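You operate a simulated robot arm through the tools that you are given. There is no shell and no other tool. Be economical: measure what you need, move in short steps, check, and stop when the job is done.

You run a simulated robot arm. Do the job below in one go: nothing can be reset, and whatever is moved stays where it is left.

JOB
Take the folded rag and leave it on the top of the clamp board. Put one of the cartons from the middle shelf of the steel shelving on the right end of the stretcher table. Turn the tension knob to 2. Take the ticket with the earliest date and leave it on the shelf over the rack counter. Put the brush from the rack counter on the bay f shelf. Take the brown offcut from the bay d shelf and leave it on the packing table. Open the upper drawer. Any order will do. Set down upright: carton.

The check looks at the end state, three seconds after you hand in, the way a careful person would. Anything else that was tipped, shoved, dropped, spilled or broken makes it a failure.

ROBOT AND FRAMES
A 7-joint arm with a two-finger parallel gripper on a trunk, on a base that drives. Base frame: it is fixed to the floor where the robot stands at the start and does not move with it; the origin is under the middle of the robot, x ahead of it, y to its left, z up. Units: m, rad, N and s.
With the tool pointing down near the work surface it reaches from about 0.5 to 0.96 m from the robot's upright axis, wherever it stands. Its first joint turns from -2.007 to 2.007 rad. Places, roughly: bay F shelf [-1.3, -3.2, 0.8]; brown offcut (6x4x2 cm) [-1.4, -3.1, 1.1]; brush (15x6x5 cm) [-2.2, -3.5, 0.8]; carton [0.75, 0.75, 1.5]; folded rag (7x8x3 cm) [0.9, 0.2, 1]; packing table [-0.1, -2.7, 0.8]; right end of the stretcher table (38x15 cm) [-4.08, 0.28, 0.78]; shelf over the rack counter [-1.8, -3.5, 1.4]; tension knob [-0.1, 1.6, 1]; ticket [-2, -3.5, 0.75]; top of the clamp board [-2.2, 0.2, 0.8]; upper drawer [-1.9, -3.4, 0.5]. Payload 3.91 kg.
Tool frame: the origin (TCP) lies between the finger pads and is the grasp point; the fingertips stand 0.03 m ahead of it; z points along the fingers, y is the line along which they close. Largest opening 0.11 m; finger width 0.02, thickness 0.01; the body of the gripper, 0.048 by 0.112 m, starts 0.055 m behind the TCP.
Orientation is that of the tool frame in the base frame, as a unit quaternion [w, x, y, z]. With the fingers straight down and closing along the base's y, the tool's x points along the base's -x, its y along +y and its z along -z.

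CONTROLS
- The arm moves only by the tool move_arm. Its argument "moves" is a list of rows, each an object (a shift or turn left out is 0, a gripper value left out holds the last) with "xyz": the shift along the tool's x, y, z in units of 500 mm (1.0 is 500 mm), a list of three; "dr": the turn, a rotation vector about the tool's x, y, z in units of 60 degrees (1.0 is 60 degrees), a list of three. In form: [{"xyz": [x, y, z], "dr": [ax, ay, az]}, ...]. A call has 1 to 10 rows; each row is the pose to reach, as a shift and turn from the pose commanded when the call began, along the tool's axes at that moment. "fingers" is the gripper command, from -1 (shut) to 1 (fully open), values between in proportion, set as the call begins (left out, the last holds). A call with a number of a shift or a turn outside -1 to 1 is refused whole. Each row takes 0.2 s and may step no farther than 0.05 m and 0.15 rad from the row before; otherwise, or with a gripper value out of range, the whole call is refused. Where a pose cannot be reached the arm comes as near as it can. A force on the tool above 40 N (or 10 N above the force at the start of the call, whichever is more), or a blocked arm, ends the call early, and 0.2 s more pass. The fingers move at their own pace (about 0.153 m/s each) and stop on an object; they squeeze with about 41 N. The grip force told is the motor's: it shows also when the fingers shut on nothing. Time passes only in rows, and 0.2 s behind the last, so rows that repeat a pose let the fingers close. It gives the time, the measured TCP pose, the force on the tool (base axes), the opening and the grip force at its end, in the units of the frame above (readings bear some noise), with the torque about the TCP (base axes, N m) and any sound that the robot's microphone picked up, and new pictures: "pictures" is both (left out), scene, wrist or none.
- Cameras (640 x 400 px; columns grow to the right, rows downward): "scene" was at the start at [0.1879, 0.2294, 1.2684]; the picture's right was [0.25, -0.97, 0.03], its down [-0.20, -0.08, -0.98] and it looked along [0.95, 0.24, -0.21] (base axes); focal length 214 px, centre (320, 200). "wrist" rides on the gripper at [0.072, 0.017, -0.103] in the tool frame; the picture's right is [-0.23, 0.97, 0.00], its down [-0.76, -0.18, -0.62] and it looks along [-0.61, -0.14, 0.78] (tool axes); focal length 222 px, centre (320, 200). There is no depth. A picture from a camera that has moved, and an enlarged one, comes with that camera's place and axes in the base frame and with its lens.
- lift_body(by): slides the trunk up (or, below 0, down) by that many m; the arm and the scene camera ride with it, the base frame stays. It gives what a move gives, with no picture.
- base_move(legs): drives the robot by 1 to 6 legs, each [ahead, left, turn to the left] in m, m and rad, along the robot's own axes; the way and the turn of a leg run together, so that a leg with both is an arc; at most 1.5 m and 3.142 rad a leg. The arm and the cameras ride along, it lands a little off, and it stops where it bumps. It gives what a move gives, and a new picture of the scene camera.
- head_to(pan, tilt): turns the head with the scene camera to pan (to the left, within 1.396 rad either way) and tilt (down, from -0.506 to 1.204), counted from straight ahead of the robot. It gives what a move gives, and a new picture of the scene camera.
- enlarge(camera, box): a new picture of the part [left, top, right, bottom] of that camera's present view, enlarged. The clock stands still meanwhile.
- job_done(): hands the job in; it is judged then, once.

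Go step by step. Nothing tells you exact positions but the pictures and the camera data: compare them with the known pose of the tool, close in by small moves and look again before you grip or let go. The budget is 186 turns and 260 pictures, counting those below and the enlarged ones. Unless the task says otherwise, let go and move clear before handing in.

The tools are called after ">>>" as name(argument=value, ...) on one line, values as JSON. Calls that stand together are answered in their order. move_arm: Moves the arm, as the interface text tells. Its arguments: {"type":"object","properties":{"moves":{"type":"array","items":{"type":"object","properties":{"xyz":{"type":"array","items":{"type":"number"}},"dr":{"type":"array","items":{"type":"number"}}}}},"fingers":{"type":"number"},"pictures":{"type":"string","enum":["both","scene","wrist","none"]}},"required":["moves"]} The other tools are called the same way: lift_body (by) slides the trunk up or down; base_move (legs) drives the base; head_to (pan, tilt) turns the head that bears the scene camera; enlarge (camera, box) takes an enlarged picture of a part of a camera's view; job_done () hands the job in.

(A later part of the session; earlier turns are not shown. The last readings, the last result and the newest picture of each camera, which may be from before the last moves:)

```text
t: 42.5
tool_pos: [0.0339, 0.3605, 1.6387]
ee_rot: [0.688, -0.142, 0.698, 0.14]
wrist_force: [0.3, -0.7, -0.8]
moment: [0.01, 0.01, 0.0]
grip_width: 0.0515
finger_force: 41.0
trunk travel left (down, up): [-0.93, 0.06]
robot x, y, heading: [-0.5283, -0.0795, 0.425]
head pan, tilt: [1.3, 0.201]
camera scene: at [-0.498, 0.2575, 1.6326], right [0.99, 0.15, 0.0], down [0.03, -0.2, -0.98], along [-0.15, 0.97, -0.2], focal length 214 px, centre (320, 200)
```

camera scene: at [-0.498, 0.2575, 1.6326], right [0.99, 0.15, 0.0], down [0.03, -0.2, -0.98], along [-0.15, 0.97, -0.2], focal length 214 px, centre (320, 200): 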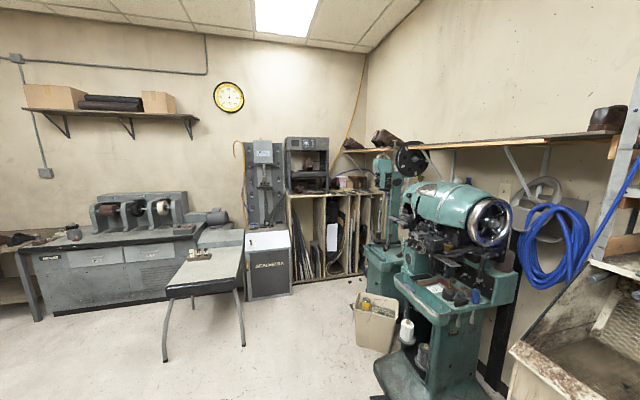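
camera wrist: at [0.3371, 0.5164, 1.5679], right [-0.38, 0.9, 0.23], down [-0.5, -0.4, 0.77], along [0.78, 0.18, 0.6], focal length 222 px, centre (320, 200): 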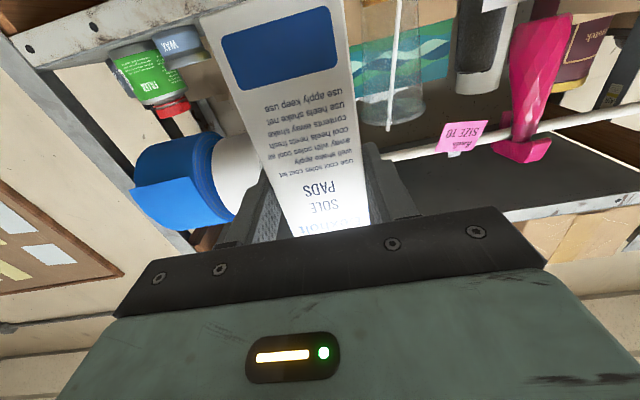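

Carton is out. I turn toward the far side of the room to find the stretcher table and clamp board.

>>> base_move(legs=[[0, 0, 2.5]])

>>> head_to(pan=0.3, tilt=0.3)

>>> head_to(pan=1.2, tilt=0.3)

```text
t: 48.8
tool_pos: [-1.2411, -0.1179, 1.6389]
ee_rot: [-0.075, 0.707, -0.076, -0.699]
wrist_force: [0.3, -0.6, -0.6]
moment: [0.02, -0.01, 0.0]
grip_width: 0.0512
finger_force: 41.1
trunk travel left (down, up): [-0.93, 0.06]
robot x, y, heading: [-0.5276, -0.0812, 2.945]
head pan, tilt: [1.3, 0.201]
camera scene: at [-0.7509, -0.3368, 1.6326], right [-0.89, 0.45, 0.0], down [0.09, 0.18, -0.98], along [-0.44, -0.88, -0.2], focal length 214 px, centre (320, 200)
```

scene: 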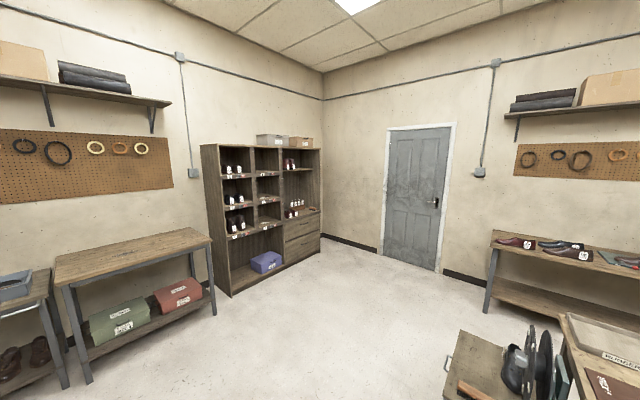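

```text
t: 50.1
tool_pos: [-1.2405, -0.1175, 1.6383]
ee_rot: [-0.075, 0.708, -0.076, -0.699]
wrist_force: [-1.0, 0.8, -0.6]
moment: [0.0, -0.01, -0.01]
grip_width: 0.0511
finger_force: 40.8
trunk travel left (down, up): [-0.93, 0.06]
robot x, y, heading: [-0.5242, -0.0825, 2.949]
head pan, tilt: [0.3, 0.3]
camera scene: at [-0.802, -0.2635, 1.6233], right [-0.11, 0.99, 0.0], down [0.29, 0.03, -0.96], along [-0.95, -0.1, -0.3], focal length 214 px, centre (320, 200)
```

scene: 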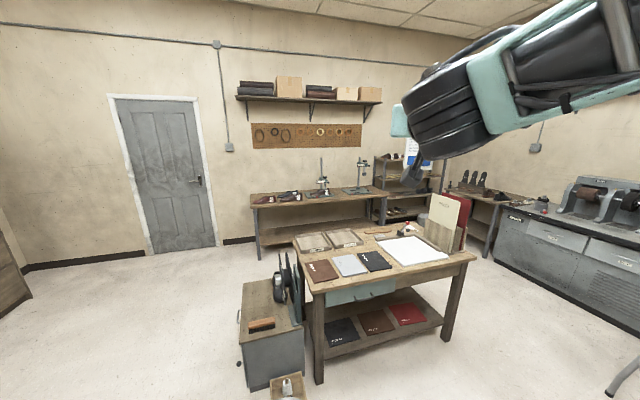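

```text
t: 51.3
tool_pos: [-1.2404, -0.1171, 1.638]
ee_rot: [-0.075, 0.707, -0.076, -0.699]
wrist_force: [0.4, -0.1, 0.0]
moment: [0.04, -0.01, 0.01]
grip_width: 0.0514
finger_force: 41.1
trunk travel left (down, up): [-0.93, 0.06]
robot x, y, heading: [-0.5301, -0.0806, 2.945]
head pan, tilt: [1.201, 0.3]
camera scene: at [-0.7591, -0.3324, 1.6233], right [-0.84, 0.54, 0.0], down [0.16, 0.25, -0.96], along [-0.51, -0.81, -0.3], focal length 214 px, centre (320, 200)
```

scene: 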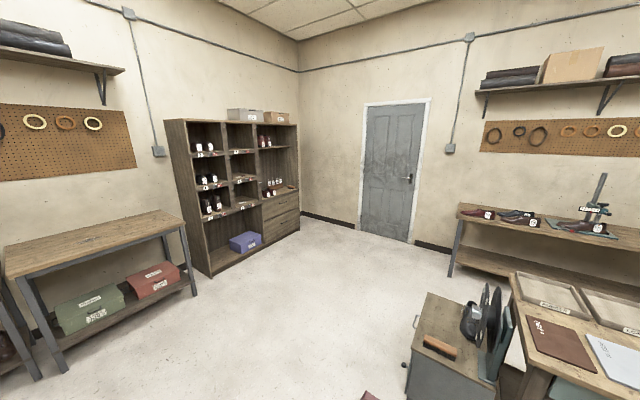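

I see the bay rack in the corner, a cutting island nearby and the stretcher table at the far wall. Closer look at the latter two.

>>> head_to(pan=0.2, tilt=0.35)

>>> enlarge(camera="scene", box=[200, 130, 420, 268])

>>> enlarge(camera="scene", box=[200, 180, 480, 355])

```text
t: 52.6
tool_pos: [-1.2411, -0.1174, 1.639]
ee_rot: [-0.075, 0.707, -0.076, -0.699]
wrist_force: [0.5, -0.5, 0.2]
moment: [0.03, -0.04, -0.02]
grip_width: 0.0516
finger_force: 40.8
trunk travel left (down, up): [-0.93, 0.06]
robot x, y, heading: [-0.5277, -0.0812, 2.948]
head pan, tilt: [0.201, 0.351]
camera scene: at [-0.8022, -0.2542, 1.6186], right [-0.01, 1.0, 0.0], down [0.34, 0.0, -0.94], along [-0.94, -0.01, -0.34], focal length 214 px, centre (320, 200)
```

scene: 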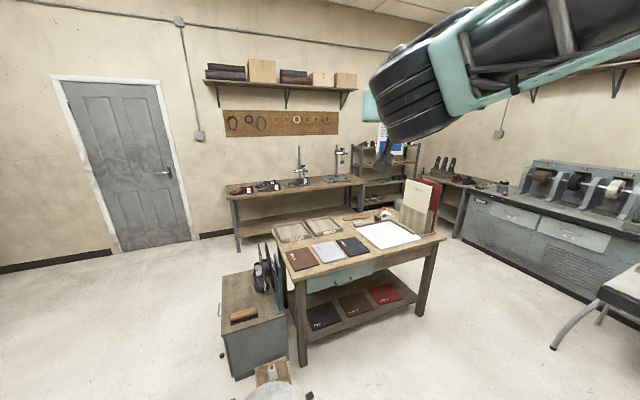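

```text
2.90 times, centred on (310, 199) of scene
camera zoom: at [-0.8022, -0.2542, 1.6186], right [-0.01, 1.0, 0.0], down [0.34, 0.0, -0.94], along [-0.94, -0.01, -0.34], focal length 622 px, centre (349, 203)
```

zoom: 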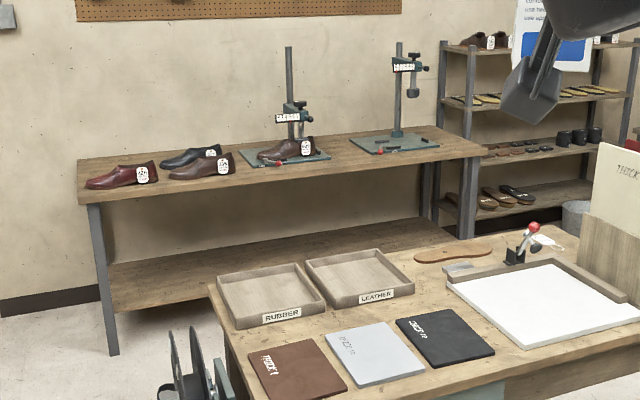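

```text
2.29 times, centred on (340, 268) of scene
camera zoom: at [-0.8022, -0.2542, 1.6186], right [-0.01, 1.0, 0.0], down [0.34, 0.0, -0.94], along [-0.94, -0.01, -0.34], focal length 490 px, centre (274, 46)
```

zoom: 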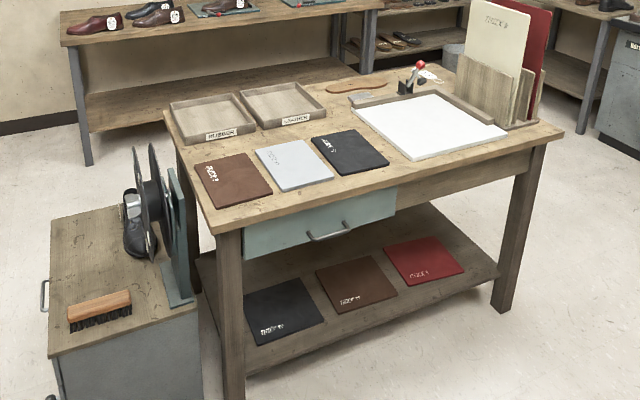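

The room is yawed about 23° to my base frame; the stretcher table's right end lies beyond the island's right end. I drive there through the gap between the island and the small table, in stages.

>>> base_move(legs=[[1.066, -0.624, 0]])

>>> head_to(pan=-0.3, tilt=0.7)

```text
t: 58.9
tool_pos: [-2.1801, 0.7144, 1.6386]
ee_rot: [-0.079, 0.707, -0.08, -0.698]
wrist_force: [0.1, 0.5, 0.4]
moment: [0.01, -0.01, -0.02]
grip_width: 0.0513
finger_force: 40.9
trunk travel left (down, up): [-0.93, 0.06]
robot x, y, heading: [-1.4672, 0.7391, 2.931]
head pan, tilt: [0.201, 0.351]
camera scene: at [-1.7444, 0.5717, 1.6186], right [0.01, 1.0, 0.0], down [0.34, 0.0, -0.94], along [-0.94, 0.01, -0.34], focal length 214 px, centre (320, 200)
```

scene: 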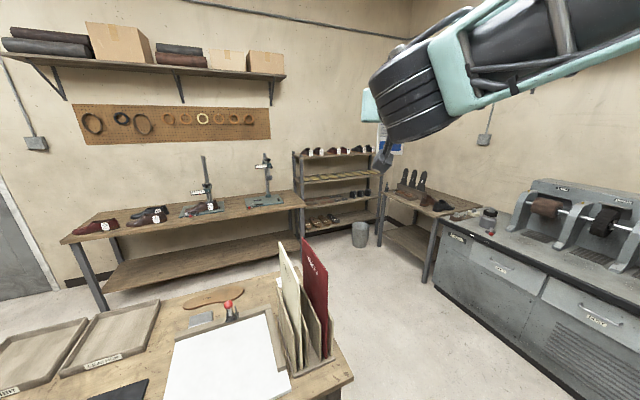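

```text
t: 59.8
tool_pos: [-2.1819, 0.7138, 1.6387]
ee_rot: [-0.08, 0.707, -0.081, -0.698]
wrist_force: [-0.3, 0.0, -0.5]
moment: [0.02, -0.03, 0.02]
grip_width: 0.0511
finger_force: 40.8
trunk travel left (down, up): [-0.93, 0.06]
robot x, y, heading: [-1.4669, 0.7392, 2.934]
head pan, tilt: [-0.3, 0.7]
camera scene: at [-1.7257, 0.6124, 1.5872], right [0.48, 0.87, 0.0], down [0.56, -0.31, -0.77], along [-0.67, 0.37, -0.64], focal length 214 px, centre (320, 200)
```

scene: 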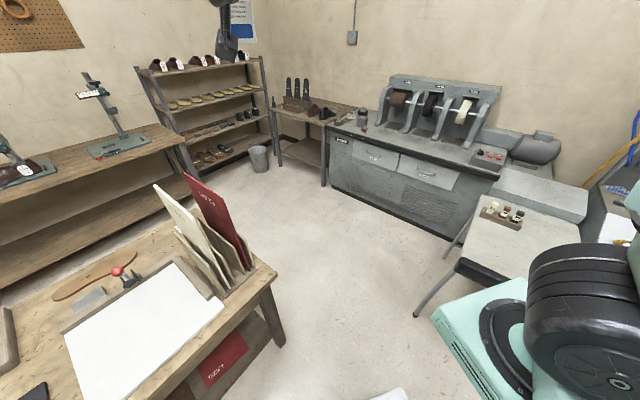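

>>> base_move(legs=[[0.686, -0.19, 0], [0.7, 0.03, 0]])

>>> head_to(pan=0.6, tilt=0.6)

```text
t: 67.1
tool_pos: [-3.4996, 1.1514, 1.639]
ee_rot: [-0.078, 0.707, -0.079, -0.698]
wrist_force: [0.8, -0.4, -0.7]
moment: [0.01, -0.03, 0.02]
grip_width: 0.0511
finger_force: 41.1
trunk travel left (down, up): [-0.93, 0.06]
robot x, y, heading: [-2.7857, 1.1853, 2.937]
head pan, tilt: [-0.3, 0.7]
camera scene: at [-3.0434, 1.0516, 1.5872], right [0.48, 0.88, 0.0], down [0.56, -0.31, -0.76], along [-0.67, 0.37, -0.64], focal length 214 px, centre (320, 200)
```

scene: 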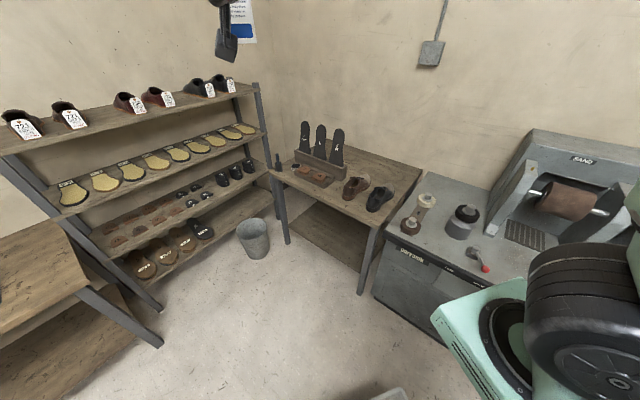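

```text
t: 68.3
tool_pos: [-3.4991, 1.1521, 1.6384]
ee_rot: [-0.078, 0.708, -0.08, -0.698]
wrist_force: [0.1, -0.4, -1.0]
moment: [-0.02, 0.04, 0.0]
grip_width: 0.0511
finger_force: 41.3
trunk travel left (down, up): [-0.93, 0.06]
robot x, y, heading: [-2.7885, 1.1809, 2.94]
head pan, tilt: [0.6, 0.6]
camera scene: at [-3.0507, 0.9765, 1.5958], right [-0.39, 0.92, 0.0], down [0.52, 0.22, -0.82], along [-0.76, -0.32, -0.57], focal length 214 px, centre (320, 200)
```

scene: 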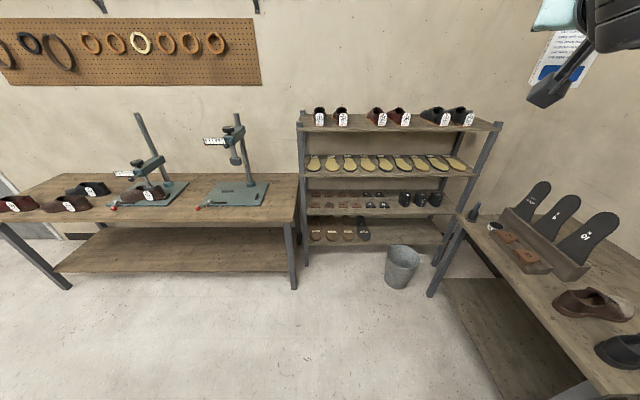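

Table edge located (front right corner ≈ (-3.88, 0.48)). Before placing, I check how far the wrist camera hangs below the gripper.

>>> head_to(pan=-0.15, tilt=0.0)

>>> enlarge(camera="scene", box=[220, 100, 480, 262])

```text
t: 69.4
tool_pos: [-3.4987, 1.1521, 1.6383]
ee_rot: [-0.078, 0.707, -0.08, -0.698]
wrist_force: [0.3, 0.6, -0.6]
moment: [0.0, -0.02, 0.0]
grip_width: 0.051
finger_force: 40.9
trunk travel left (down, up): [-0.93, 0.06]
robot x, y, heading: [-2.7871, 1.183, 2.941]
head pan, tilt: [-0.15, 0.0]
camera scene: at [-3.0536, 1.0417, 1.651], right [0.35, 0.94, 0.0], down [0.0, 0.0, -1.0], along [-0.94, 0.35, 0.0], focal length 214 px, centre (320, 200)
```

scene: 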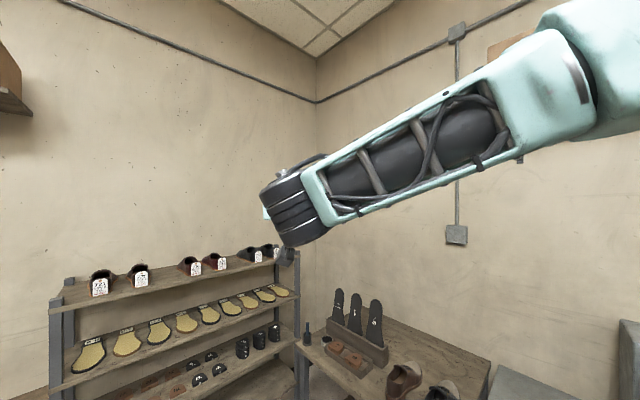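

```text
2.46 times, centred on (350, 181) of scene
camera zoom: at [-3.0536, 1.0417, 1.651], right [0.35, 0.94, 0.0], down [0.0, 0.0, -1.0], along [-0.94, 0.35, 0.0], focal length 528 px, centre (246, 247)
```

zoom: 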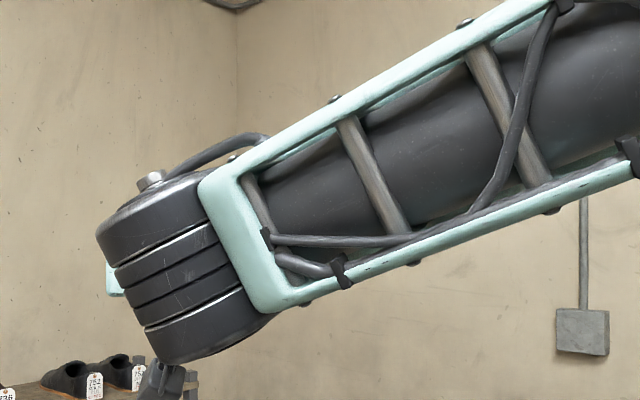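

The camera hangs about 10 cm below the gripper axis, so I'll first set the carton at the table's front edge, then regrip it from above and shift it inward. I drive in front of the table end.

>>> base_move(legs=[[0, 0, 0.6], [0.45, 0.15, 0]])

>>> head_to(pan=0.0, tilt=0.9)

```text
t: 73.8
tool_pos: [-3.7213, 0.4589, 1.6394]
ee_rot: [0.126, 0.7, 0.128, -0.691]
wrist_force: [0.3, 0.6, -0.4]
moment: [0.06, -0.01, 0.02]
grip_width: 0.0511
finger_force: 40.9
trunk travel left (down, up): [-0.93, 0.06]
robot x, y, heading: [-3.1441, 0.8767, -2.764]
head pan, tilt: [-0.15, 0.0]
camera scene: at [-3.2893, 0.6147, 1.6511], right [-0.23, 0.97, 0.0], down [0.0, 0.0, -1.0], along [-0.97, -0.23, 0.0], focal length 214 px, centre (320, 200)
```

scene: 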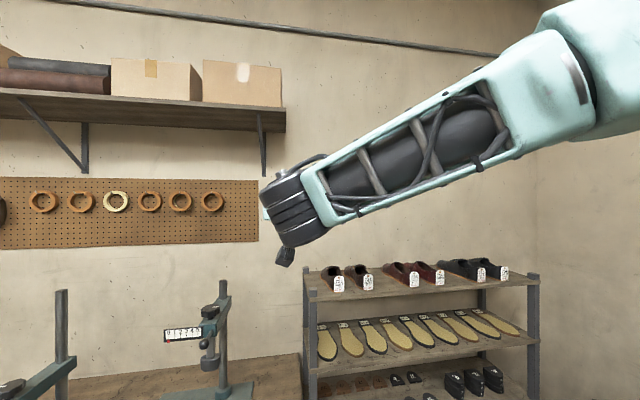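

```text
t: 75.0
tool_pos: [-3.7221, 0.4575, 1.6393]
ee_rot: [0.126, 0.7, 0.127, -0.692]
wrist_force: [0.4, -0.1, -0.8]
moment: [0.02, 0.02, -0.01]
grip_width: 0.0513
finger_force: 41.0
trunk travel left (down, up): [-0.93, 0.06]
robot x, y, heading: [-3.1428, 0.8744, -2.761]
head pan, tilt: [0.0, 0.901]
camera scene: at [-3.2719, 0.607, 1.5711], right [-0.37, 0.93, 0.0], down [0.73, 0.29, -0.62], along [-0.58, -0.23, -0.78], focal length 214 px, centre (320, 200)
```

scene: 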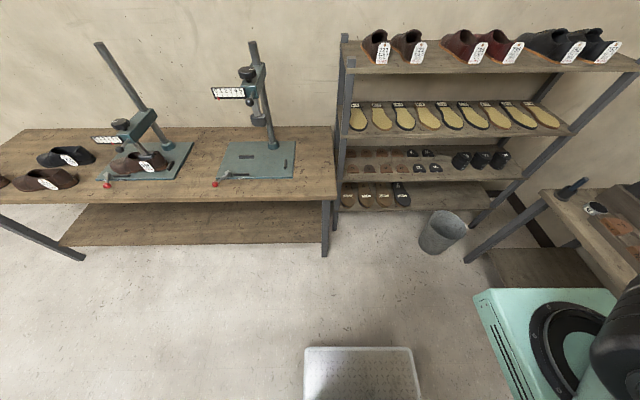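

Free table end right of the stretcher base is visible. I lower the trunk so the carton is near table height, still in front of the edge.

>>> lift_body(by=-0.68)

>>> head_to(pan=-0.1, tilt=0.4)

```text
refused: -0.68 is not a number from -0.4 to 0.4
```

```text
t: 75.9
tool_pos: [-3.7221, 0.4581, 1.6392]
ee_rot: [0.127, 0.7, 0.128, -0.691]
wrist_force: [0.4, 0.1, -1.2]
moment: [0.02, -0.01, 0.0]
grip_width: 0.0515
finger_force: 40.7
trunk travel left (down, up): [-0.93, 0.06]
robot x, y, heading: [-3.1428, 0.8791, -2.76]
head pan, tilt: [-0.099, 0.4]
camera scene: at [-3.2908, 0.6094, 1.614], right [-0.28, 0.96, 0.0], down [0.37, 0.11, -0.92], along [-0.88, -0.26, -0.39], focal length 214 px, centre (320, 200)
```

scene: 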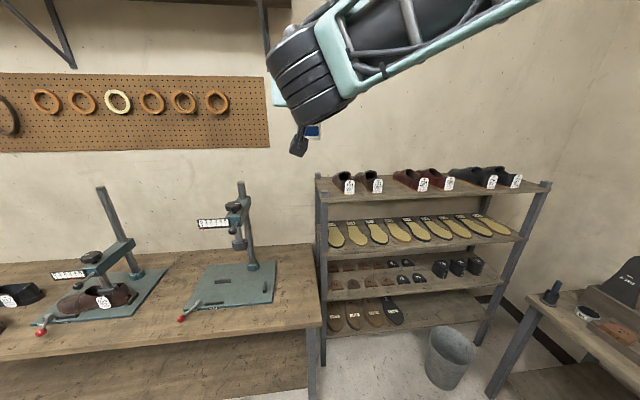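

>>> lift_body(by=-0.4)

>>> lift_body(by=-0.28)

>>> head_to(pan=0.0, tilt=0.3)

```text
t: 79.7
tool_pos: [-3.723, 0.4593, 1.2387]
ee_rot: [0.125, 0.7, 0.127, -0.692]
wrist_force: [0.6, 0.6, -1.7]
moment: [0.02, 0.0, 0.0]
grip_width: 0.051
finger_force: 41.1
trunk travel left (down, up): [-0.53, 0.46]
robot x, y, heading: [-3.1397, 0.8781, -2.754]
head pan, tilt: [-0.099, 0.4]
```

```text
t: 82.6
tool_pos: [-3.7205, 0.4592, 0.958]
ee_rot: [0.126, 0.7, 0.128, -0.691]
wrist_force: [-0.3, -0.4, -0.2]
moment: [0.01, -0.03, 0.0]
grip_width: 0.0513
finger_force: 41.3
trunk travel left (down, up): [-0.25, 0.74]
robot x, y, heading: [-3.1462, 0.8771, -2.761]
head pan, tilt: [-0.099, 0.4]
```

```text
t: 83.2
tool_pos: [-3.7219, 0.459, 0.9587]
ee_rot: [0.127, 0.7, 0.128, -0.691]
wrist_force: [0.0, 1.2, -1.4]
moment: [0.03, 0.01, 0.03]
grip_width: 0.0514
finger_force: 40.7
trunk travel left (down, up): [-0.25, 0.74]
robot x, y, heading: [-3.1428, 0.8778, -2.761]
head pan, tilt: [0.0, 0.3]
camera scene: at [-3.2885, 0.6005, 0.9433], right [-0.37, 0.93, 0.0], down [0.28, 0.11, -0.96], along [-0.89, -0.35, -0.3], focal length 214 px, centre (320, 200)
```

scene: 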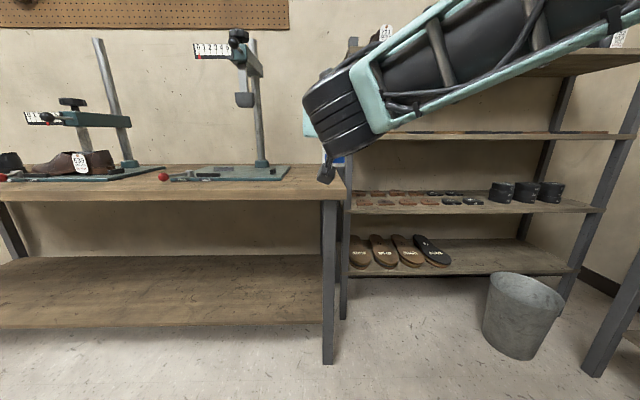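

Table top ≈ 0.785. I advance the carton over the front edge with the arm at clear height.

>>> move_arm(moves=[{"xyz": [0, 0.02, 0.09], "dr": [-0.04, 0, 0]}, {"xyz": [0, 0.04, 0.18], "dr": [-0.04, 0, 0]}, {"xyz": [0, 0.06, 0.27], "dr": [-0.04, 0, 0]}, {"xyz": [0, 0.06, 0.35], "dr": [-0.04, 0, 0]}, {"xyz": [0, 0.06, 0.38], "dr": [-0.04, 0, 0]}], pictures="both")

```text
t: 84.4
tool_pos: [-3.8879, 0.3646, 0.9576]
ee_rot: [0.14, 0.697, 0.142, -0.688]
wrist_force: [1.1, 0.2, -1.1]
moment: [-0.01, -0.06, 0.03]
grip_width: 0.0513
finger_force: 40.7
trunk travel left (down, up): [-0.25, 0.74]
robot x, y, heading: [-3.1439, 0.8778, -2.758]
head pan, tilt: [0.0, 0.3]
camera scene: at [-3.2884, 0.6005, 0.9433], right [-0.37, 0.93, 0.0], down [0.27, 0.11, -0.96], along [-0.89, -0.35, -0.3], focal length 214 px, centre (320, 200)
camera wrist: at [-3.7855, 0.3911, 0.8876], right [0.38, -0.9, 0.23], down [0.5, 0.4, 0.77], along [-0.78, -0.18, 0.6], focal length 222 px, centre (320, 200)
```

scene: 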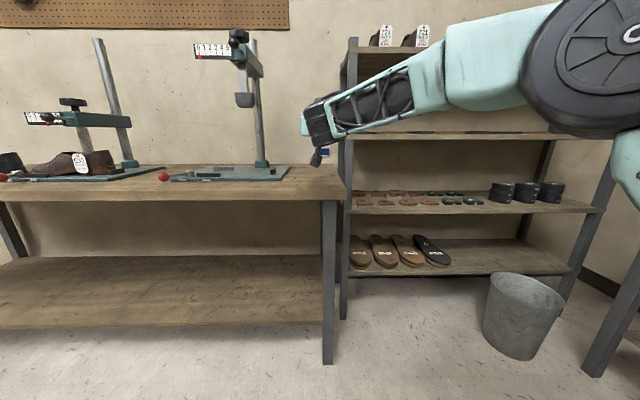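
wrist: 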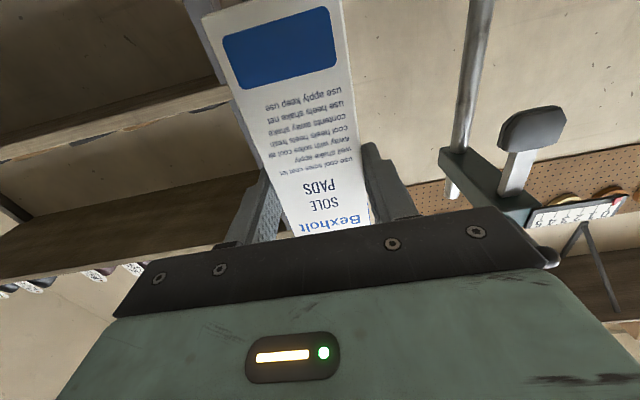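

>>> move_arm(moves=[{"xyz": [0.06, 0, 0]}, {"xyz": [0.12, 0, 0]}, {"xyz": [0.15, 0, 0]}], pictures="scene")

>>> enlarge(camera="scene", box=[260, 100, 420, 200])

```text
t: 85.2
tool_pos: [-3.8891, 0.363, 0.8819]
ee_rot: [0.141, 0.697, 0.142, -0.688]
wrist_force: [-0.1, -0.8, -0.6]
moment: [0.01, -0.05, 0.01]
grip_width: 0.0515
finger_force: 41.0
trunk travel left (down, up): [-0.25, 0.74]
robot x, y, heading: [-3.1398, 0.8775, -2.765]
head pan, tilt: [0.0, 0.3]
camera scene: at [-3.2885, 0.6004, 0.9433], right [-0.37, 0.93, 0.0], down [0.27, 0.11, -0.96], along [-0.89, -0.35, -0.3], focal length 214 px, centre (320, 200)
```

scene: 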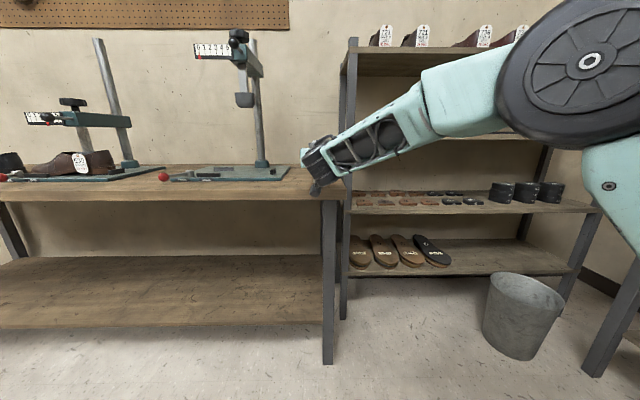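

```text
4.00 times, centred on (340, 150) of scene
camera zoom: at [-3.2885, 0.6004, 0.9433], right [-0.37, 0.93, 0.0], down [0.27, 0.11, -0.96], along [-0.89, -0.35, -0.3], focal length 858 px, centre (240, 400)
```

zoom: 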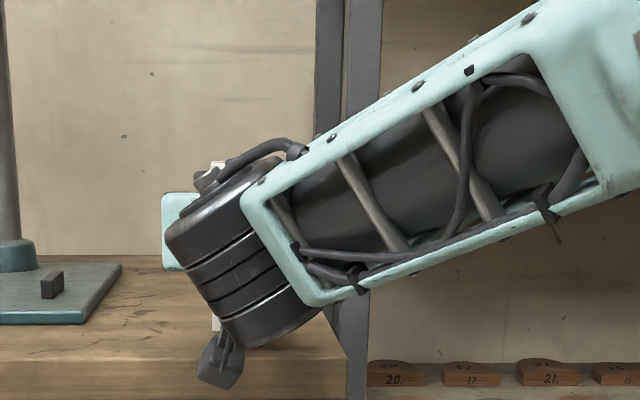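

>>> move_arm(moves=[{"xyz": [0.01, 0, 0]}, {"xyz": [0.02, 0, 0]}, {"xyz": [0.025, 0, 0]}, {"xyz": [0.03, 0, 0]}], pictures="none")

```text
t: 86.2
tool_pos: [-3.8879, 0.3643, 0.8674]
ee_rot: [0.141, 0.697, 0.143, -0.689]
wrist_force: [0.1, 0.0, -1.3]
moment: [-0.01, -0.01, 0.02]
grip_width: 0.0514
finger_force: 40.9
trunk travel left (down, up): [-0.25, 0.74]
robot x, y, heading: [-3.1417, 0.8766, -2.764]
head pan, tilt: [0.0, 0.3]
```

>>> move_arm(moves=[{"xyz": [0.004, 0, 0]}, {"xyz": [0.008, 0, 0]}, {"xyz": [0.012, 0, 0]}], pictures="none")

```text
t: 87.0
tool_pos: [-3.8878, 0.365, 0.8647]
ee_rot: [0.141, 0.695, 0.141, -0.691]
wrist_force: [-0.1, -0.2, 12.9]
moment: [0.12, 0.04, 0.02]
grip_width: 0.0515
finger_force: 41.0
trunk travel left (down, up): [-0.25, 0.74]
robot x, y, heading: [-3.1454, 0.8779, -2.762]
head pan, tilt: [0.0, 0.3]
```

Contact felt. I ease off, release and back away.

>>> move_arm(moves=[{"xyz": [-0.006, 0, 0]}, {"xyz": [-0.006, 0, 0]}], fingers=0.4, pictures="none")

>>> move_arm(moves=[{"xyz": [0, 0, -0.06]}, {"xyz": [0, 0, -0.14]}, {"xyz": [0, 0, -0.22]}, {"xyz": [0, 0, -0.3]}], pictures="both")

```text
t: 87.6
tool_pos: [-3.8879, 0.3643, 0.8628]
ee_rot: [0.141, 0.697, 0.143, -0.688]
wrist_force: [0.0, 0.1, -1.4]
moment: [0.02, -0.04, -0.01]
grip_width: 0.077
finger_force: 0.0
trunk travel left (down, up): [-0.25, 0.74]
robot x, y, heading: [-3.1385, 0.8751, -2.763]
head pan, tilt: [0.0, 0.3]
```

```text
t: 88.6
tool_pos: [-3.7501, 0.4249, 0.8663]
ee_rot: [0.14, 0.697, 0.141, -0.689]
wrist_force: [0.9, -0.8, -0.9]
moment: [0.04, -0.01, -0.04]
grip_width: 0.077
finger_force: 0.0
trunk travel left (down, up): [-0.25, 0.74]
robot x, y, heading: [-3.1423, 0.8785, -2.761]
head pan, tilt: [0.0, 0.3]
camera scene: at [-3.2885, 0.6004, 0.9433], right [-0.37, 0.93, 0.0], down [0.27, 0.11, -0.96], along [-0.89, -0.35, -0.3], focal length 214 px, centre (320, 200)
camera wrist: at [-3.6467, 0.4489, 0.7947], right [0.38, -0.9, 0.23], down [0.5, 0.4, 0.77], along [-0.78, -0.18, 0.6], focal length 222 px, centre (320, 200)
```

scene: 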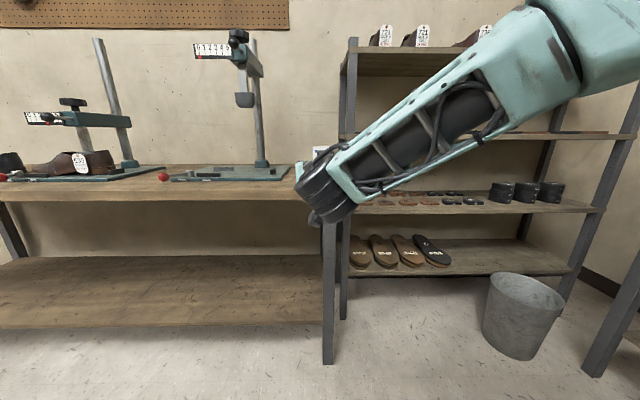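
wrist: 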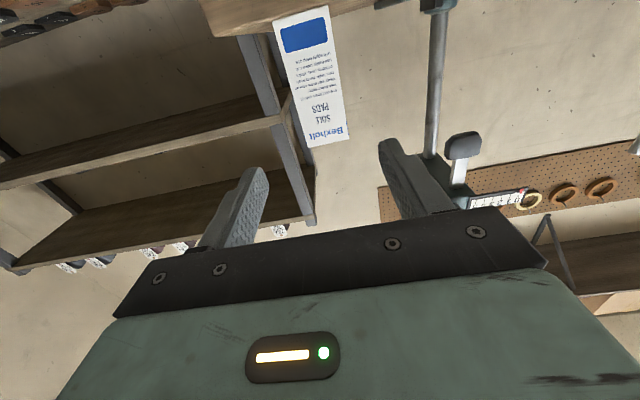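

The carton stands upright at the edge. I raise the tool and turn it to point down for regripping from above.

>>> move_arm(moves=[{"xyz": [-0.08, 0, 0], "dr": [0, 0.14, 0]}, {"xyz": [-0.16, 0, 0], "dr": [0, 0.28, 0]}, {"xyz": [-0.24, 0, 0], "dr": [0, 0.42, 0]}, {"xyz": [-0.32, 0, 0], "dr": [0, 0.56, 0]}, {"xyz": [-0.4, 0, 0], "dr": [0, 0.7, 0]}, {"xyz": [-0.48, 0, 0], "dr": [0, 0.84, 0]}, {"xyz": [-0.52, 0, 0], "dr": [0, 0.98, 0]}], pictures="none")

>>> move_arm(moves=[{"dr": [0, 0.14, 0]}, {"dr": [0, 0.28, 0]}, {"dr": [0, 0.42, 0]}, {"dr": [0, 0.53, 0]}], pictures="both")

```text
t: 90.2
tool_pos: [-3.7175, 0.504, 1.0855]
ee_rot: [0.055, 0.942, 0.195, -0.267]
wrist_force: [0.7, -0.4, -1.1]
moment: [0.05, 0.02, -0.01]
grip_width: 0.077
finger_force: 0.1
out of reach, approached as far as the arm can: row 6, 7
trunk travel left (down, up): [-0.25, 0.74]
robot x, y, heading: [-3.1466, 0.8735, -2.762]
head pan, tilt: [0.0, 0.3]
```

```text
t: 91.2
tool_pos: [-3.6354, 0.6315, 1.032]
ee_rot: [0.008, 0.979, 0.203, -0.012]
wrist_force: [0.8, -1.3, -3.3]
moment: [0.08, 0.08, 0.04]
grip_width: 0.077
finger_force: 0.1
out of reach, approached as far as the arm can: row 1, 2, 3, 4
trunk travel left (down, up): [-0.25, 0.74]
robot x, y, heading: [-3.1414, 0.8784, -2.762]
head pan, tilt: [0.0, 0.3]
camera scene: at [-3.2874, 0.6002, 0.9436], right [-0.37, 0.93, 0.0], down [0.27, 0.11, -0.96], along [-0.89, -0.36, -0.3], focal length 214 px, centre (320, 200)
camera wrist: at [-3.5597, 0.6468, 1.1348], right [0.18, -0.98, 0.02], down [-0.76, -0.13, 0.64], along [-0.63, -0.13, -0.77], focal length 222 px, centre (320, 200)
```

scene: 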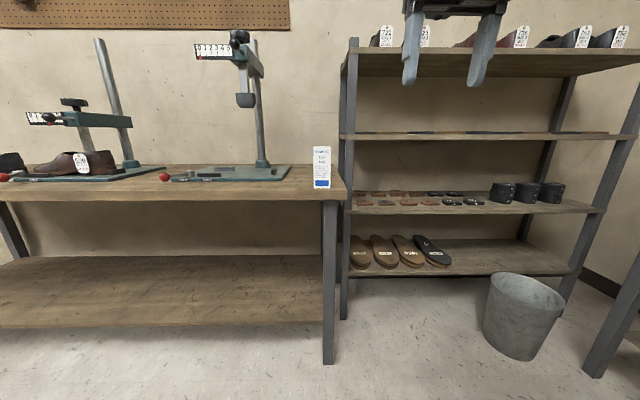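
wrist: 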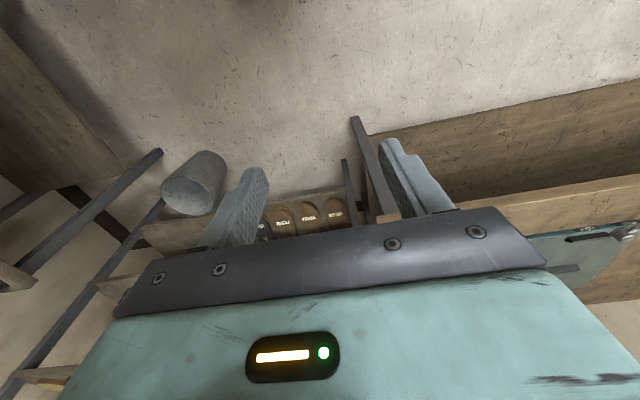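

Reach limit reached from this stance; I raise the trunk a bit and step the base forward.

>>> lift_body(by=0.25)

>>> base_move(legs=[[0.15, 0.1, 0]])

```text
t: 93.8
tool_pos: [-3.6376, 0.6334, 1.2792]
ee_rot: [0.003, 0.979, 0.202, -0.008]
wrist_force: [0.6, -0.1, -0.2]
moment: [0.03, 0.0, 0.0]
grip_width: 0.077
finger_force: 0.1
trunk travel left (down, up): [-0.5, 0.49]
robot x, y, heading: [-3.1429, 0.8758, -2.763]
head pan, tilt: [0.0, 0.3]
```

```text
t: 95.3
tool_pos: [-3.7355, 0.4862, 1.2795]
ee_rot: [0.004, 0.98, 0.201, -0.009]
wrist_force: [-0.6, 0.3, 0.3]
moment: [-0.02, -0.02, -0.04]
grip_width: 0.077
finger_force: 0.0
trunk travel left (down, up): [-0.5, 0.49]
robot x, y, heading: [-3.2438, 0.7292, -2.767]
head pan, tilt: [0.0, 0.3]
camera scene: at [-3.3873, 0.4539, 1.1933], right [-0.37, 0.93, 0.0], down [0.27, 0.11, -0.96], along [-0.89, -0.35, -0.3], focal length 214 px, centre (320, 200)
```

scene: 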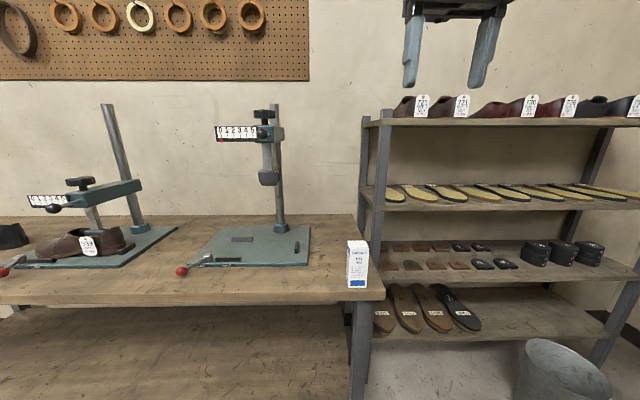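

>>> enlarge(camera="scene", box=[310, 220, 406, 300])

```text
5.00 times, centred on (358, 260) of scene
camera zoom: at [-3.3873, 0.4539, 1.1933], right [-0.37, 0.93, 0.0], down [0.27, 0.11, -0.96], along [-0.89, -0.35, -0.3], focal length 1072 px, centre (130, -100)
```

zoom: 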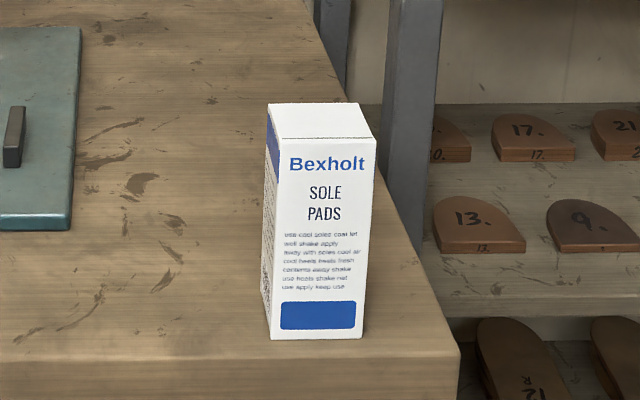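

Carton is 4 cm deep, centre ≈ (-3.911, 0.360), top ≈ 0.90. I move above it.

>>> move_arm(moves=[{"xyz": [-0.09, 0.02, 0]}, {"xyz": [-0.18, 0.04, 0]}, {"xyz": [-0.27, 0.07, 0]}, {"xyz": [-0.36, 0.09, 0]}, {"xyz": [-0.422, 0.096, 0.04]}, {"xyz": [-0.422, 0.096, 0.13]}, {"xyz": [-0.422, 0.096, 0.22]}, {"xyz": [-0.422, 0.096, 0.31]}, {"xyz": [-0.422, 0.096, 0.4]}, {"xyz": [-0.422, 0.096, 0.49]}], pictures="wrist")

```text
t: 97.5
tool_pos: [-3.9156, 0.3576, 1.0398]
ee_rot: [0.003, 0.98, 0.2, -0.009]
wrist_force: [-0.7, 0.6, 0.6]
moment: [0.01, 0.02, 0.02]
grip_width: 0.0769
finger_force: 0.0
out of reach, approached as far as the arm can: row 1, 2, 3, 4, 5, 6, 7
trunk travel left (down, up): [-0.5, 0.49]
robot x, y, heading: [-3.2419, 0.731, -2.762]
head pan, tilt: [0.0, 0.3]
camera wrist: at [-3.8392, 0.3708, 1.1427], right [0.18, -0.98, 0.01], down [-0.76, -0.13, 0.64], along [-0.63, -0.12, -0.77], focal length 222 px, centre (320, 200)
```

wrist: 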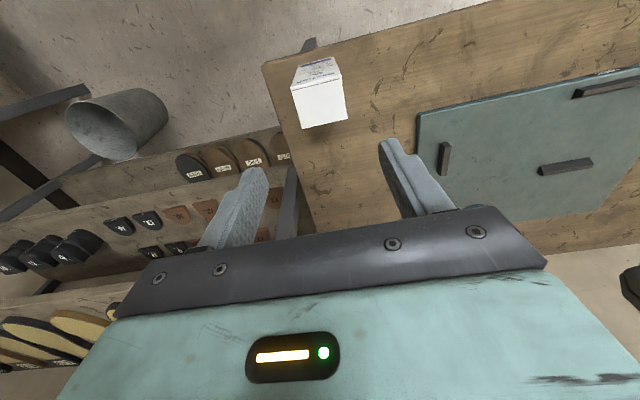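

>>> move_arm(moves=[{"xyz": [0.012, 0.008, 0.09]}, {"xyz": [0.012, 0.008, 0.18]}, {"xyz": [0.012, 0.008, 0.25]}], pictures="wrist")

```text
t: 98.3
tool_pos: [-3.9078, 0.3539, 0.9134]
ee_rot: [0.005, 0.98, 0.2, -0.009]
wrist_force: [0.1, -0.8, -0.2]
moment: [-0.01, 0.03, -0.01]
grip_width: 0.0772
finger_force: 0.1
trunk travel left (down, up): [-0.5, 0.49]
robot x, y, heading: [-3.2411, 0.7282, -2.757]
head pan, tilt: [0.0, 0.3]
camera wrist: at [-3.8327, 0.3683, 1.0169], right [0.17, -0.98, 0.01], down [-0.76, -0.13, 0.64], along [-0.63, -0.12, -0.77], focal length 222 px, centre (320, 200)
```

wrist: 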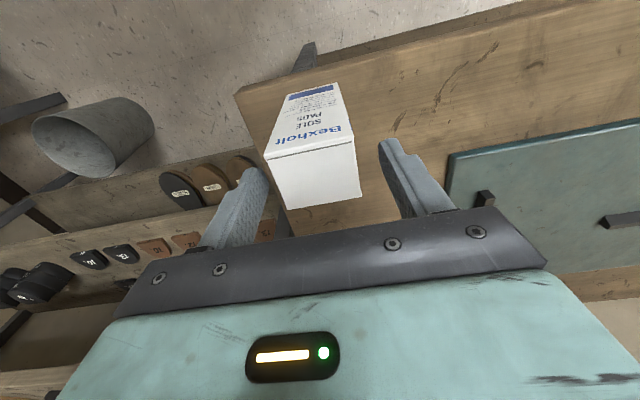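

>>> move_arm(moves=[{"xyz": [0, 0, 0.04]}, {"xyz": [0, 0, 0.07]}, {"xyz": [0, 0, 0.07]}], pictures="none")

>>> move_arm(moves=[{"xyz": [0, 0, 0]}, {"xyz": [0, 0, 0]}, {"xyz": [0, 0, -0.02]}, {"xyz": [0, 0, -0.03]}], fingers=-1, pictures="wrist")

```text
t: 99.1
tool_pos: [-3.9086, 0.353, 0.8787]
ee_rot: [0.005, 0.98, 0.201, -0.008]
wrist_force: [0.5, 1.0, -0.1]
moment: [-0.01, 0.0, -0.01]
grip_width: 0.0771
finger_force: 0.0
trunk travel left (down, up): [-0.5, 0.49]
robot x, y, heading: [-3.2443, 0.7343, -2.76]
head pan, tilt: [0.0, 0.3]
```

```text
t: 100.1
tool_pos: [-3.9085, 0.3536, 0.8939]
ee_rot: [0.004, 0.979, 0.201, -0.008]
wrist_force: [-0.2, -0.2, -0.4]
moment: [0.02, 0.01, 0.03]
grip_width: 0.0516
finger_force: 40.8
trunk travel left (down, up): [-0.5, 0.49]
robot x, y, heading: [-3.2414, 0.7295, -2.764]
head pan, tilt: [0.0, 0.3]
camera wrist: at [-3.8332, 0.368, 0.9964], right [0.18, -0.98, 0.01], down [-0.76, -0.13, 0.64], along [-0.62, -0.12, -0.77], focal length 222 px, centre (320, 200)
```

wrist: 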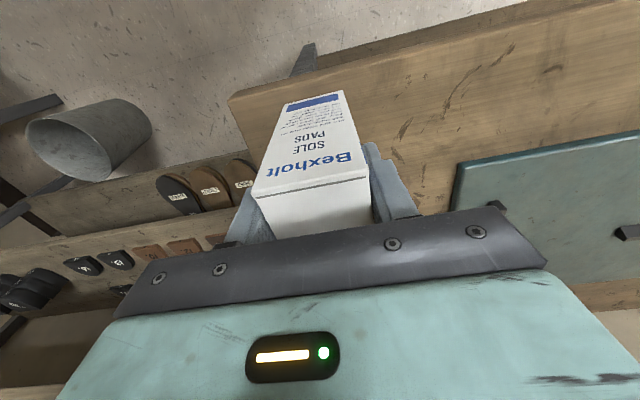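

Held. I shift it 12 cm inward and lower it.

>>> move_arm(moves=[{"xyz": [-0.08, 0, -0.02]}, {"xyz": [-0.16, 0, -0.02]}, {"xyz": [-0.24, 0, -0.02]}], pictures="none")

>>> move_arm(moves=[{"xyz": [0, 0, 0.02]}, {"xyz": [0, 0, 0.035]}, {"xyz": [0, 0, 0.043]}, {"xyz": [0, 0, 0.049]}, {"xyz": [0, 0, 0.055]}], pictures="both")

```text
t: 100.9
tool_pos: [-4.0195, 0.3078, 0.9076]
ee_rot: [0.004, 0.98, 0.201, -0.008]
wrist_force: [0.9, 0.4, 1.3]
moment: [-0.03, 0.05, 0.0]
grip_width: 0.0513
finger_force: 40.9
trunk travel left (down, up): [-0.5, 0.49]
robot x, y, heading: [-3.2424, 0.7327, -2.759]
head pan, tilt: [0.0, 0.3]
```

```text
t: 102.1
tool_pos: [-4.019, 0.306, 0.8783]
ee_rot: [0.004, 0.98, 0.201, -0.008]
wrist_force: [0.1, 0.4, -0.2]
moment: [0.06, 0.03, 0.01]
grip_width: 0.0512
finger_force: 40.9
trunk travel left (down, up): [-0.5, 0.49]
robot x, y, heading: [-3.2439, 0.7366, -2.761]
head pan, tilt: [0.0, 0.3]
camera scene: at [-3.3874, 0.4539, 1.1933], right [-0.37, 0.93, 0.0], down [0.27, 0.11, -0.96], along [-0.89, -0.35, -0.3], focal length 214 px, centre (320, 200)
camera wrist: at [-3.9442, 0.3198, 0.981], right [0.18, -0.98, 0.01], down [-0.76, -0.13, 0.64], along [-0.62, -0.12, -0.77], focal length 222 px, centre (320, 200)
```

scene: 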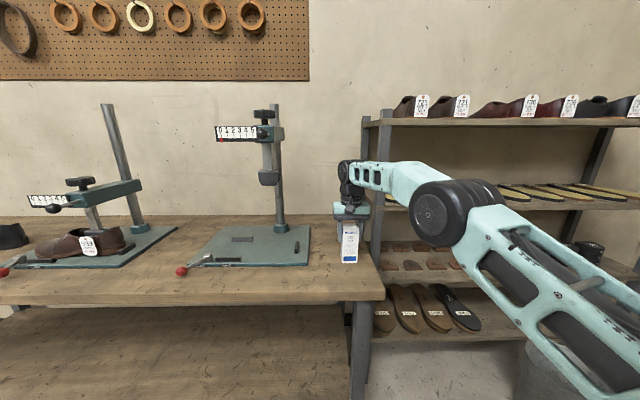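
wrist: 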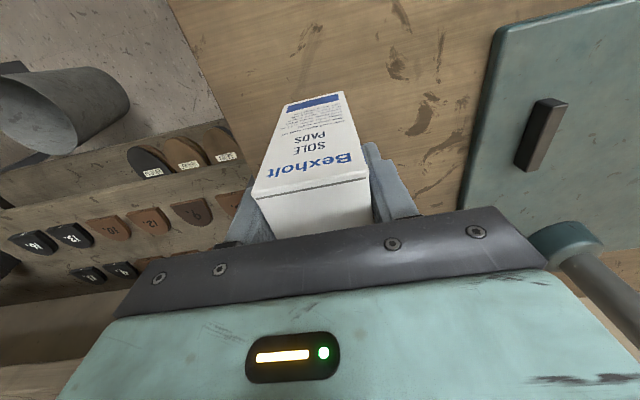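

>>> move_arm(moves=[{"xyz": [0, 0, 0.004]}, {"xyz": [0, 0, 0.008]}], pictures="none")

>>> move_arm(moves=[{"xyz": [0, 0, -0.004]}, {"xyz": [0, 0, -0.004]}], fingers=0.3, pictures="none")

>>> move_arm(moves=[{"xyz": [0, 0, -0.09]}, {"xyz": [0, 0, -0.18]}, {"xyz": [0, 0, -0.27]}, {"xyz": [0.09, 0, -0.27]}, {"xyz": [0.18, 0, -0.27]}], pictures="scene")

```text
t: 102.7
tool_pos: [-4.0197, 0.3059, 0.8783]
ee_rot: [0.006, 0.979, 0.202, -0.01]
wrist_force: [2.8, 1.3, 21.5]
moment: [0.76, -0.34, -0.06]
grip_width: 0.0511
finger_force: 40.2
trunk travel left (down, up): [-0.5, 0.49]
robot x, y, heading: [-3.2418, 0.7286, -2.757]
head pan, tilt: [0.0, 0.3]
```

```text
t: 103.3
tool_pos: [-4.0184, 0.306, 0.8751]
ee_rot: [0.004, 0.98, 0.201, -0.008]
wrist_force: [-0.7, -0.7, 0.4]
moment: [0.0, -0.04, 0.0]
grip_width: 0.0713
finger_force: 0.0
trunk travel left (down, up): [-0.5, 0.49]
robot x, y, heading: [-3.2416, 0.7322, -2.761]
head pan, tilt: [0.0, 0.3]
```

```text
t: 104.5
tool_pos: [-3.9692, 0.31, 1.0248]
ee_rot: [0.004, 0.98, 0.201, -0.008]
wrist_force: [0.1, -0.7, 0.5]
moment: [-0.05, -0.01, -0.03]
grip_width: 0.0714
finger_force: 0.0
out of reach, approached as far as the arm can: row 2, 3, 4, 5
trunk travel left (down, up): [-0.5, 0.49]
robot x, y, heading: [-3.2443, 0.7309, -2.762]
head pan, tilt: [0.0, 0.3]
camera scene: at [-3.3875, 0.454, 1.1933], right [-0.37, 0.93, 0.0], down [0.27, 0.11, -0.96], along [-0.89, -0.35, -0.3], focal length 214 px, centre (320, 200)
```

scene: 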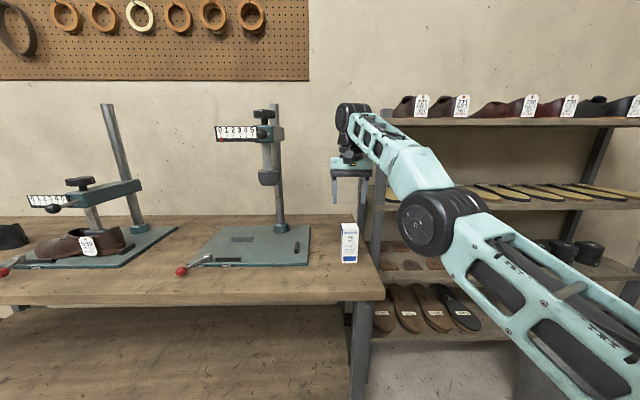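

The carton stands upright on the right end. Now I raise the trunk and retrace the route toward the sewing machines for the knob.

>>> lift_body(by=0.4)

>>> base_move(legs=[[-0.587, -0.25, 0], [0, 0, -0.6], [-0.7, -0.03, 0]])

>>> base_move(legs=[[-0.686, 0.19, 0], [0, 0, -1.0]])

>>> head_to(pan=-0.3, tilt=0.3)

```text
t: 108.3
tool_pos: [-3.9692, 0.3095, 1.4249]
ee_rot: [0.005, 0.979, 0.201, -0.008]
wrist_force: [-0.3, 0.1, -0.6]
moment: [0.01, 0.0, -0.01]
grip_width: 0.0714
finger_force: 0.0
trunk travel left (down, up): [-0.9, 0.09]
robot x, y, heading: [-3.237, 0.7281, -2.756]
head pan, tilt: [0.0, 0.3]
```

```text
t: 117.0
tool_pos: [-2.9322, 1.1158, 1.4248]
ee_rot: [0.001, 0.995, -0.099, -0.009]
wrist_force: [-0.1, -0.9, -0.4]
moment: [0.03, 0.01, 0.01]
grip_width: 0.0715
finger_force: 0.1
trunk travel left (down, up): [-0.9, 0.09]
robot x, y, heading: [-2.0963, 1.0473, 2.919]
head pan, tilt: [0.0, 0.3]
camera scene: at [-2.3711, 0.9018, 1.5933], right [0.22, 0.98, 0.0], down [0.29, -0.07, -0.96], along [-0.93, 0.21, -0.3], focal length 214 px, centre (320, 200)
```

scene: 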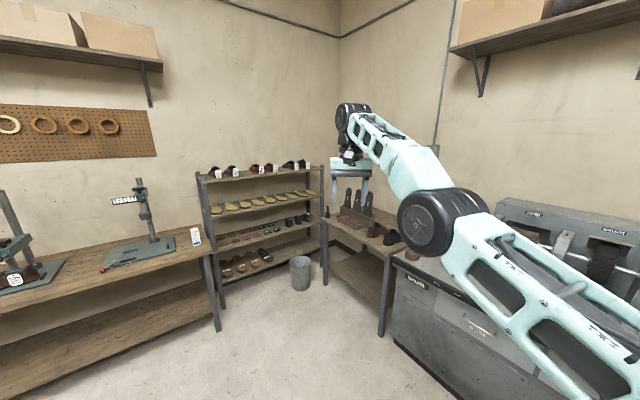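

```text
t: 123.4
tool_pos: [-1.8599, 1.4584, 1.4257]
ee_rot: [-0.002, 0.821, -0.571, -0.009]
wrist_force: [0.4, 0.4, 0.3]
moment: [-0.02, 0.01, 0.02]
grip_width: 0.072
finger_force: 0.0
trunk travel left (down, up): [-0.9, 0.09]
robot x, y, heading: [-1.4754, 0.7117, 1.904]
head pan, tilt: [0.0, 0.3]
camera scene: at [-1.7482, 0.8667, 1.5933], right [0.95, 0.33, 0.0], down [0.1, -0.28, -0.96], along [-0.31, 0.9, -0.3], focal length 214 px, centre (320, 200)
```

scene: 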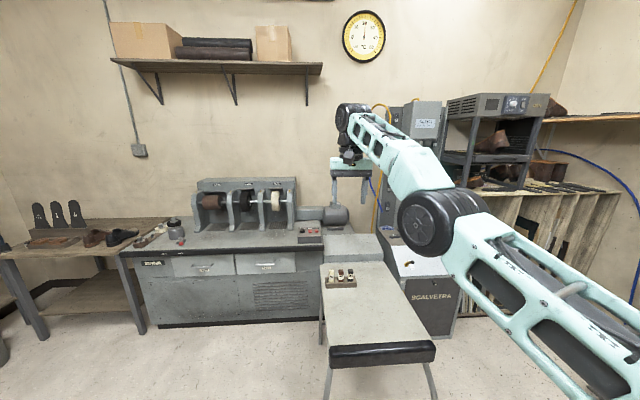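

```text
t: 124.2
tool_pos: [-1.8585, 1.4559, 1.4244]
ee_rot: [-0.003, 0.821, -0.571, -0.009]
wrist_force: [0.5, -0.5, -0.5]
moment: [-0.01, 0.0, 0.02]
grip_width: 0.0715
finger_force: 0.1
trunk travel left (down, up): [-0.9, 0.09]
robot x, y, heading: [-1.4748, 0.709, 1.904]
head pan, tilt: [-0.3, 0.3]
camera scene: at [-1.7207, 0.8717, 1.5933], right [1.0, 0.03, 0.0], down [0.01, -0.3, -0.96], along [-0.03, 0.95, -0.3], focal length 214 px, centre (320, 200)
```

scene: 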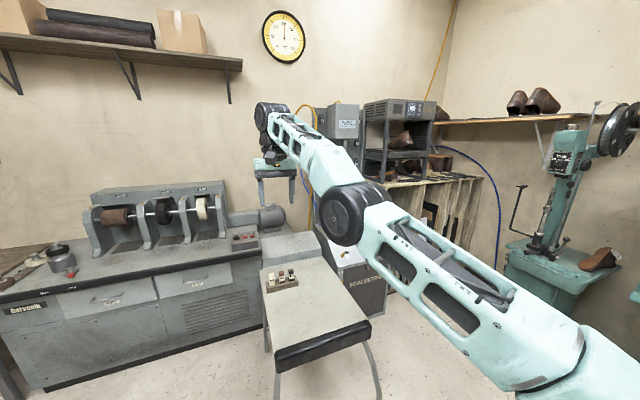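

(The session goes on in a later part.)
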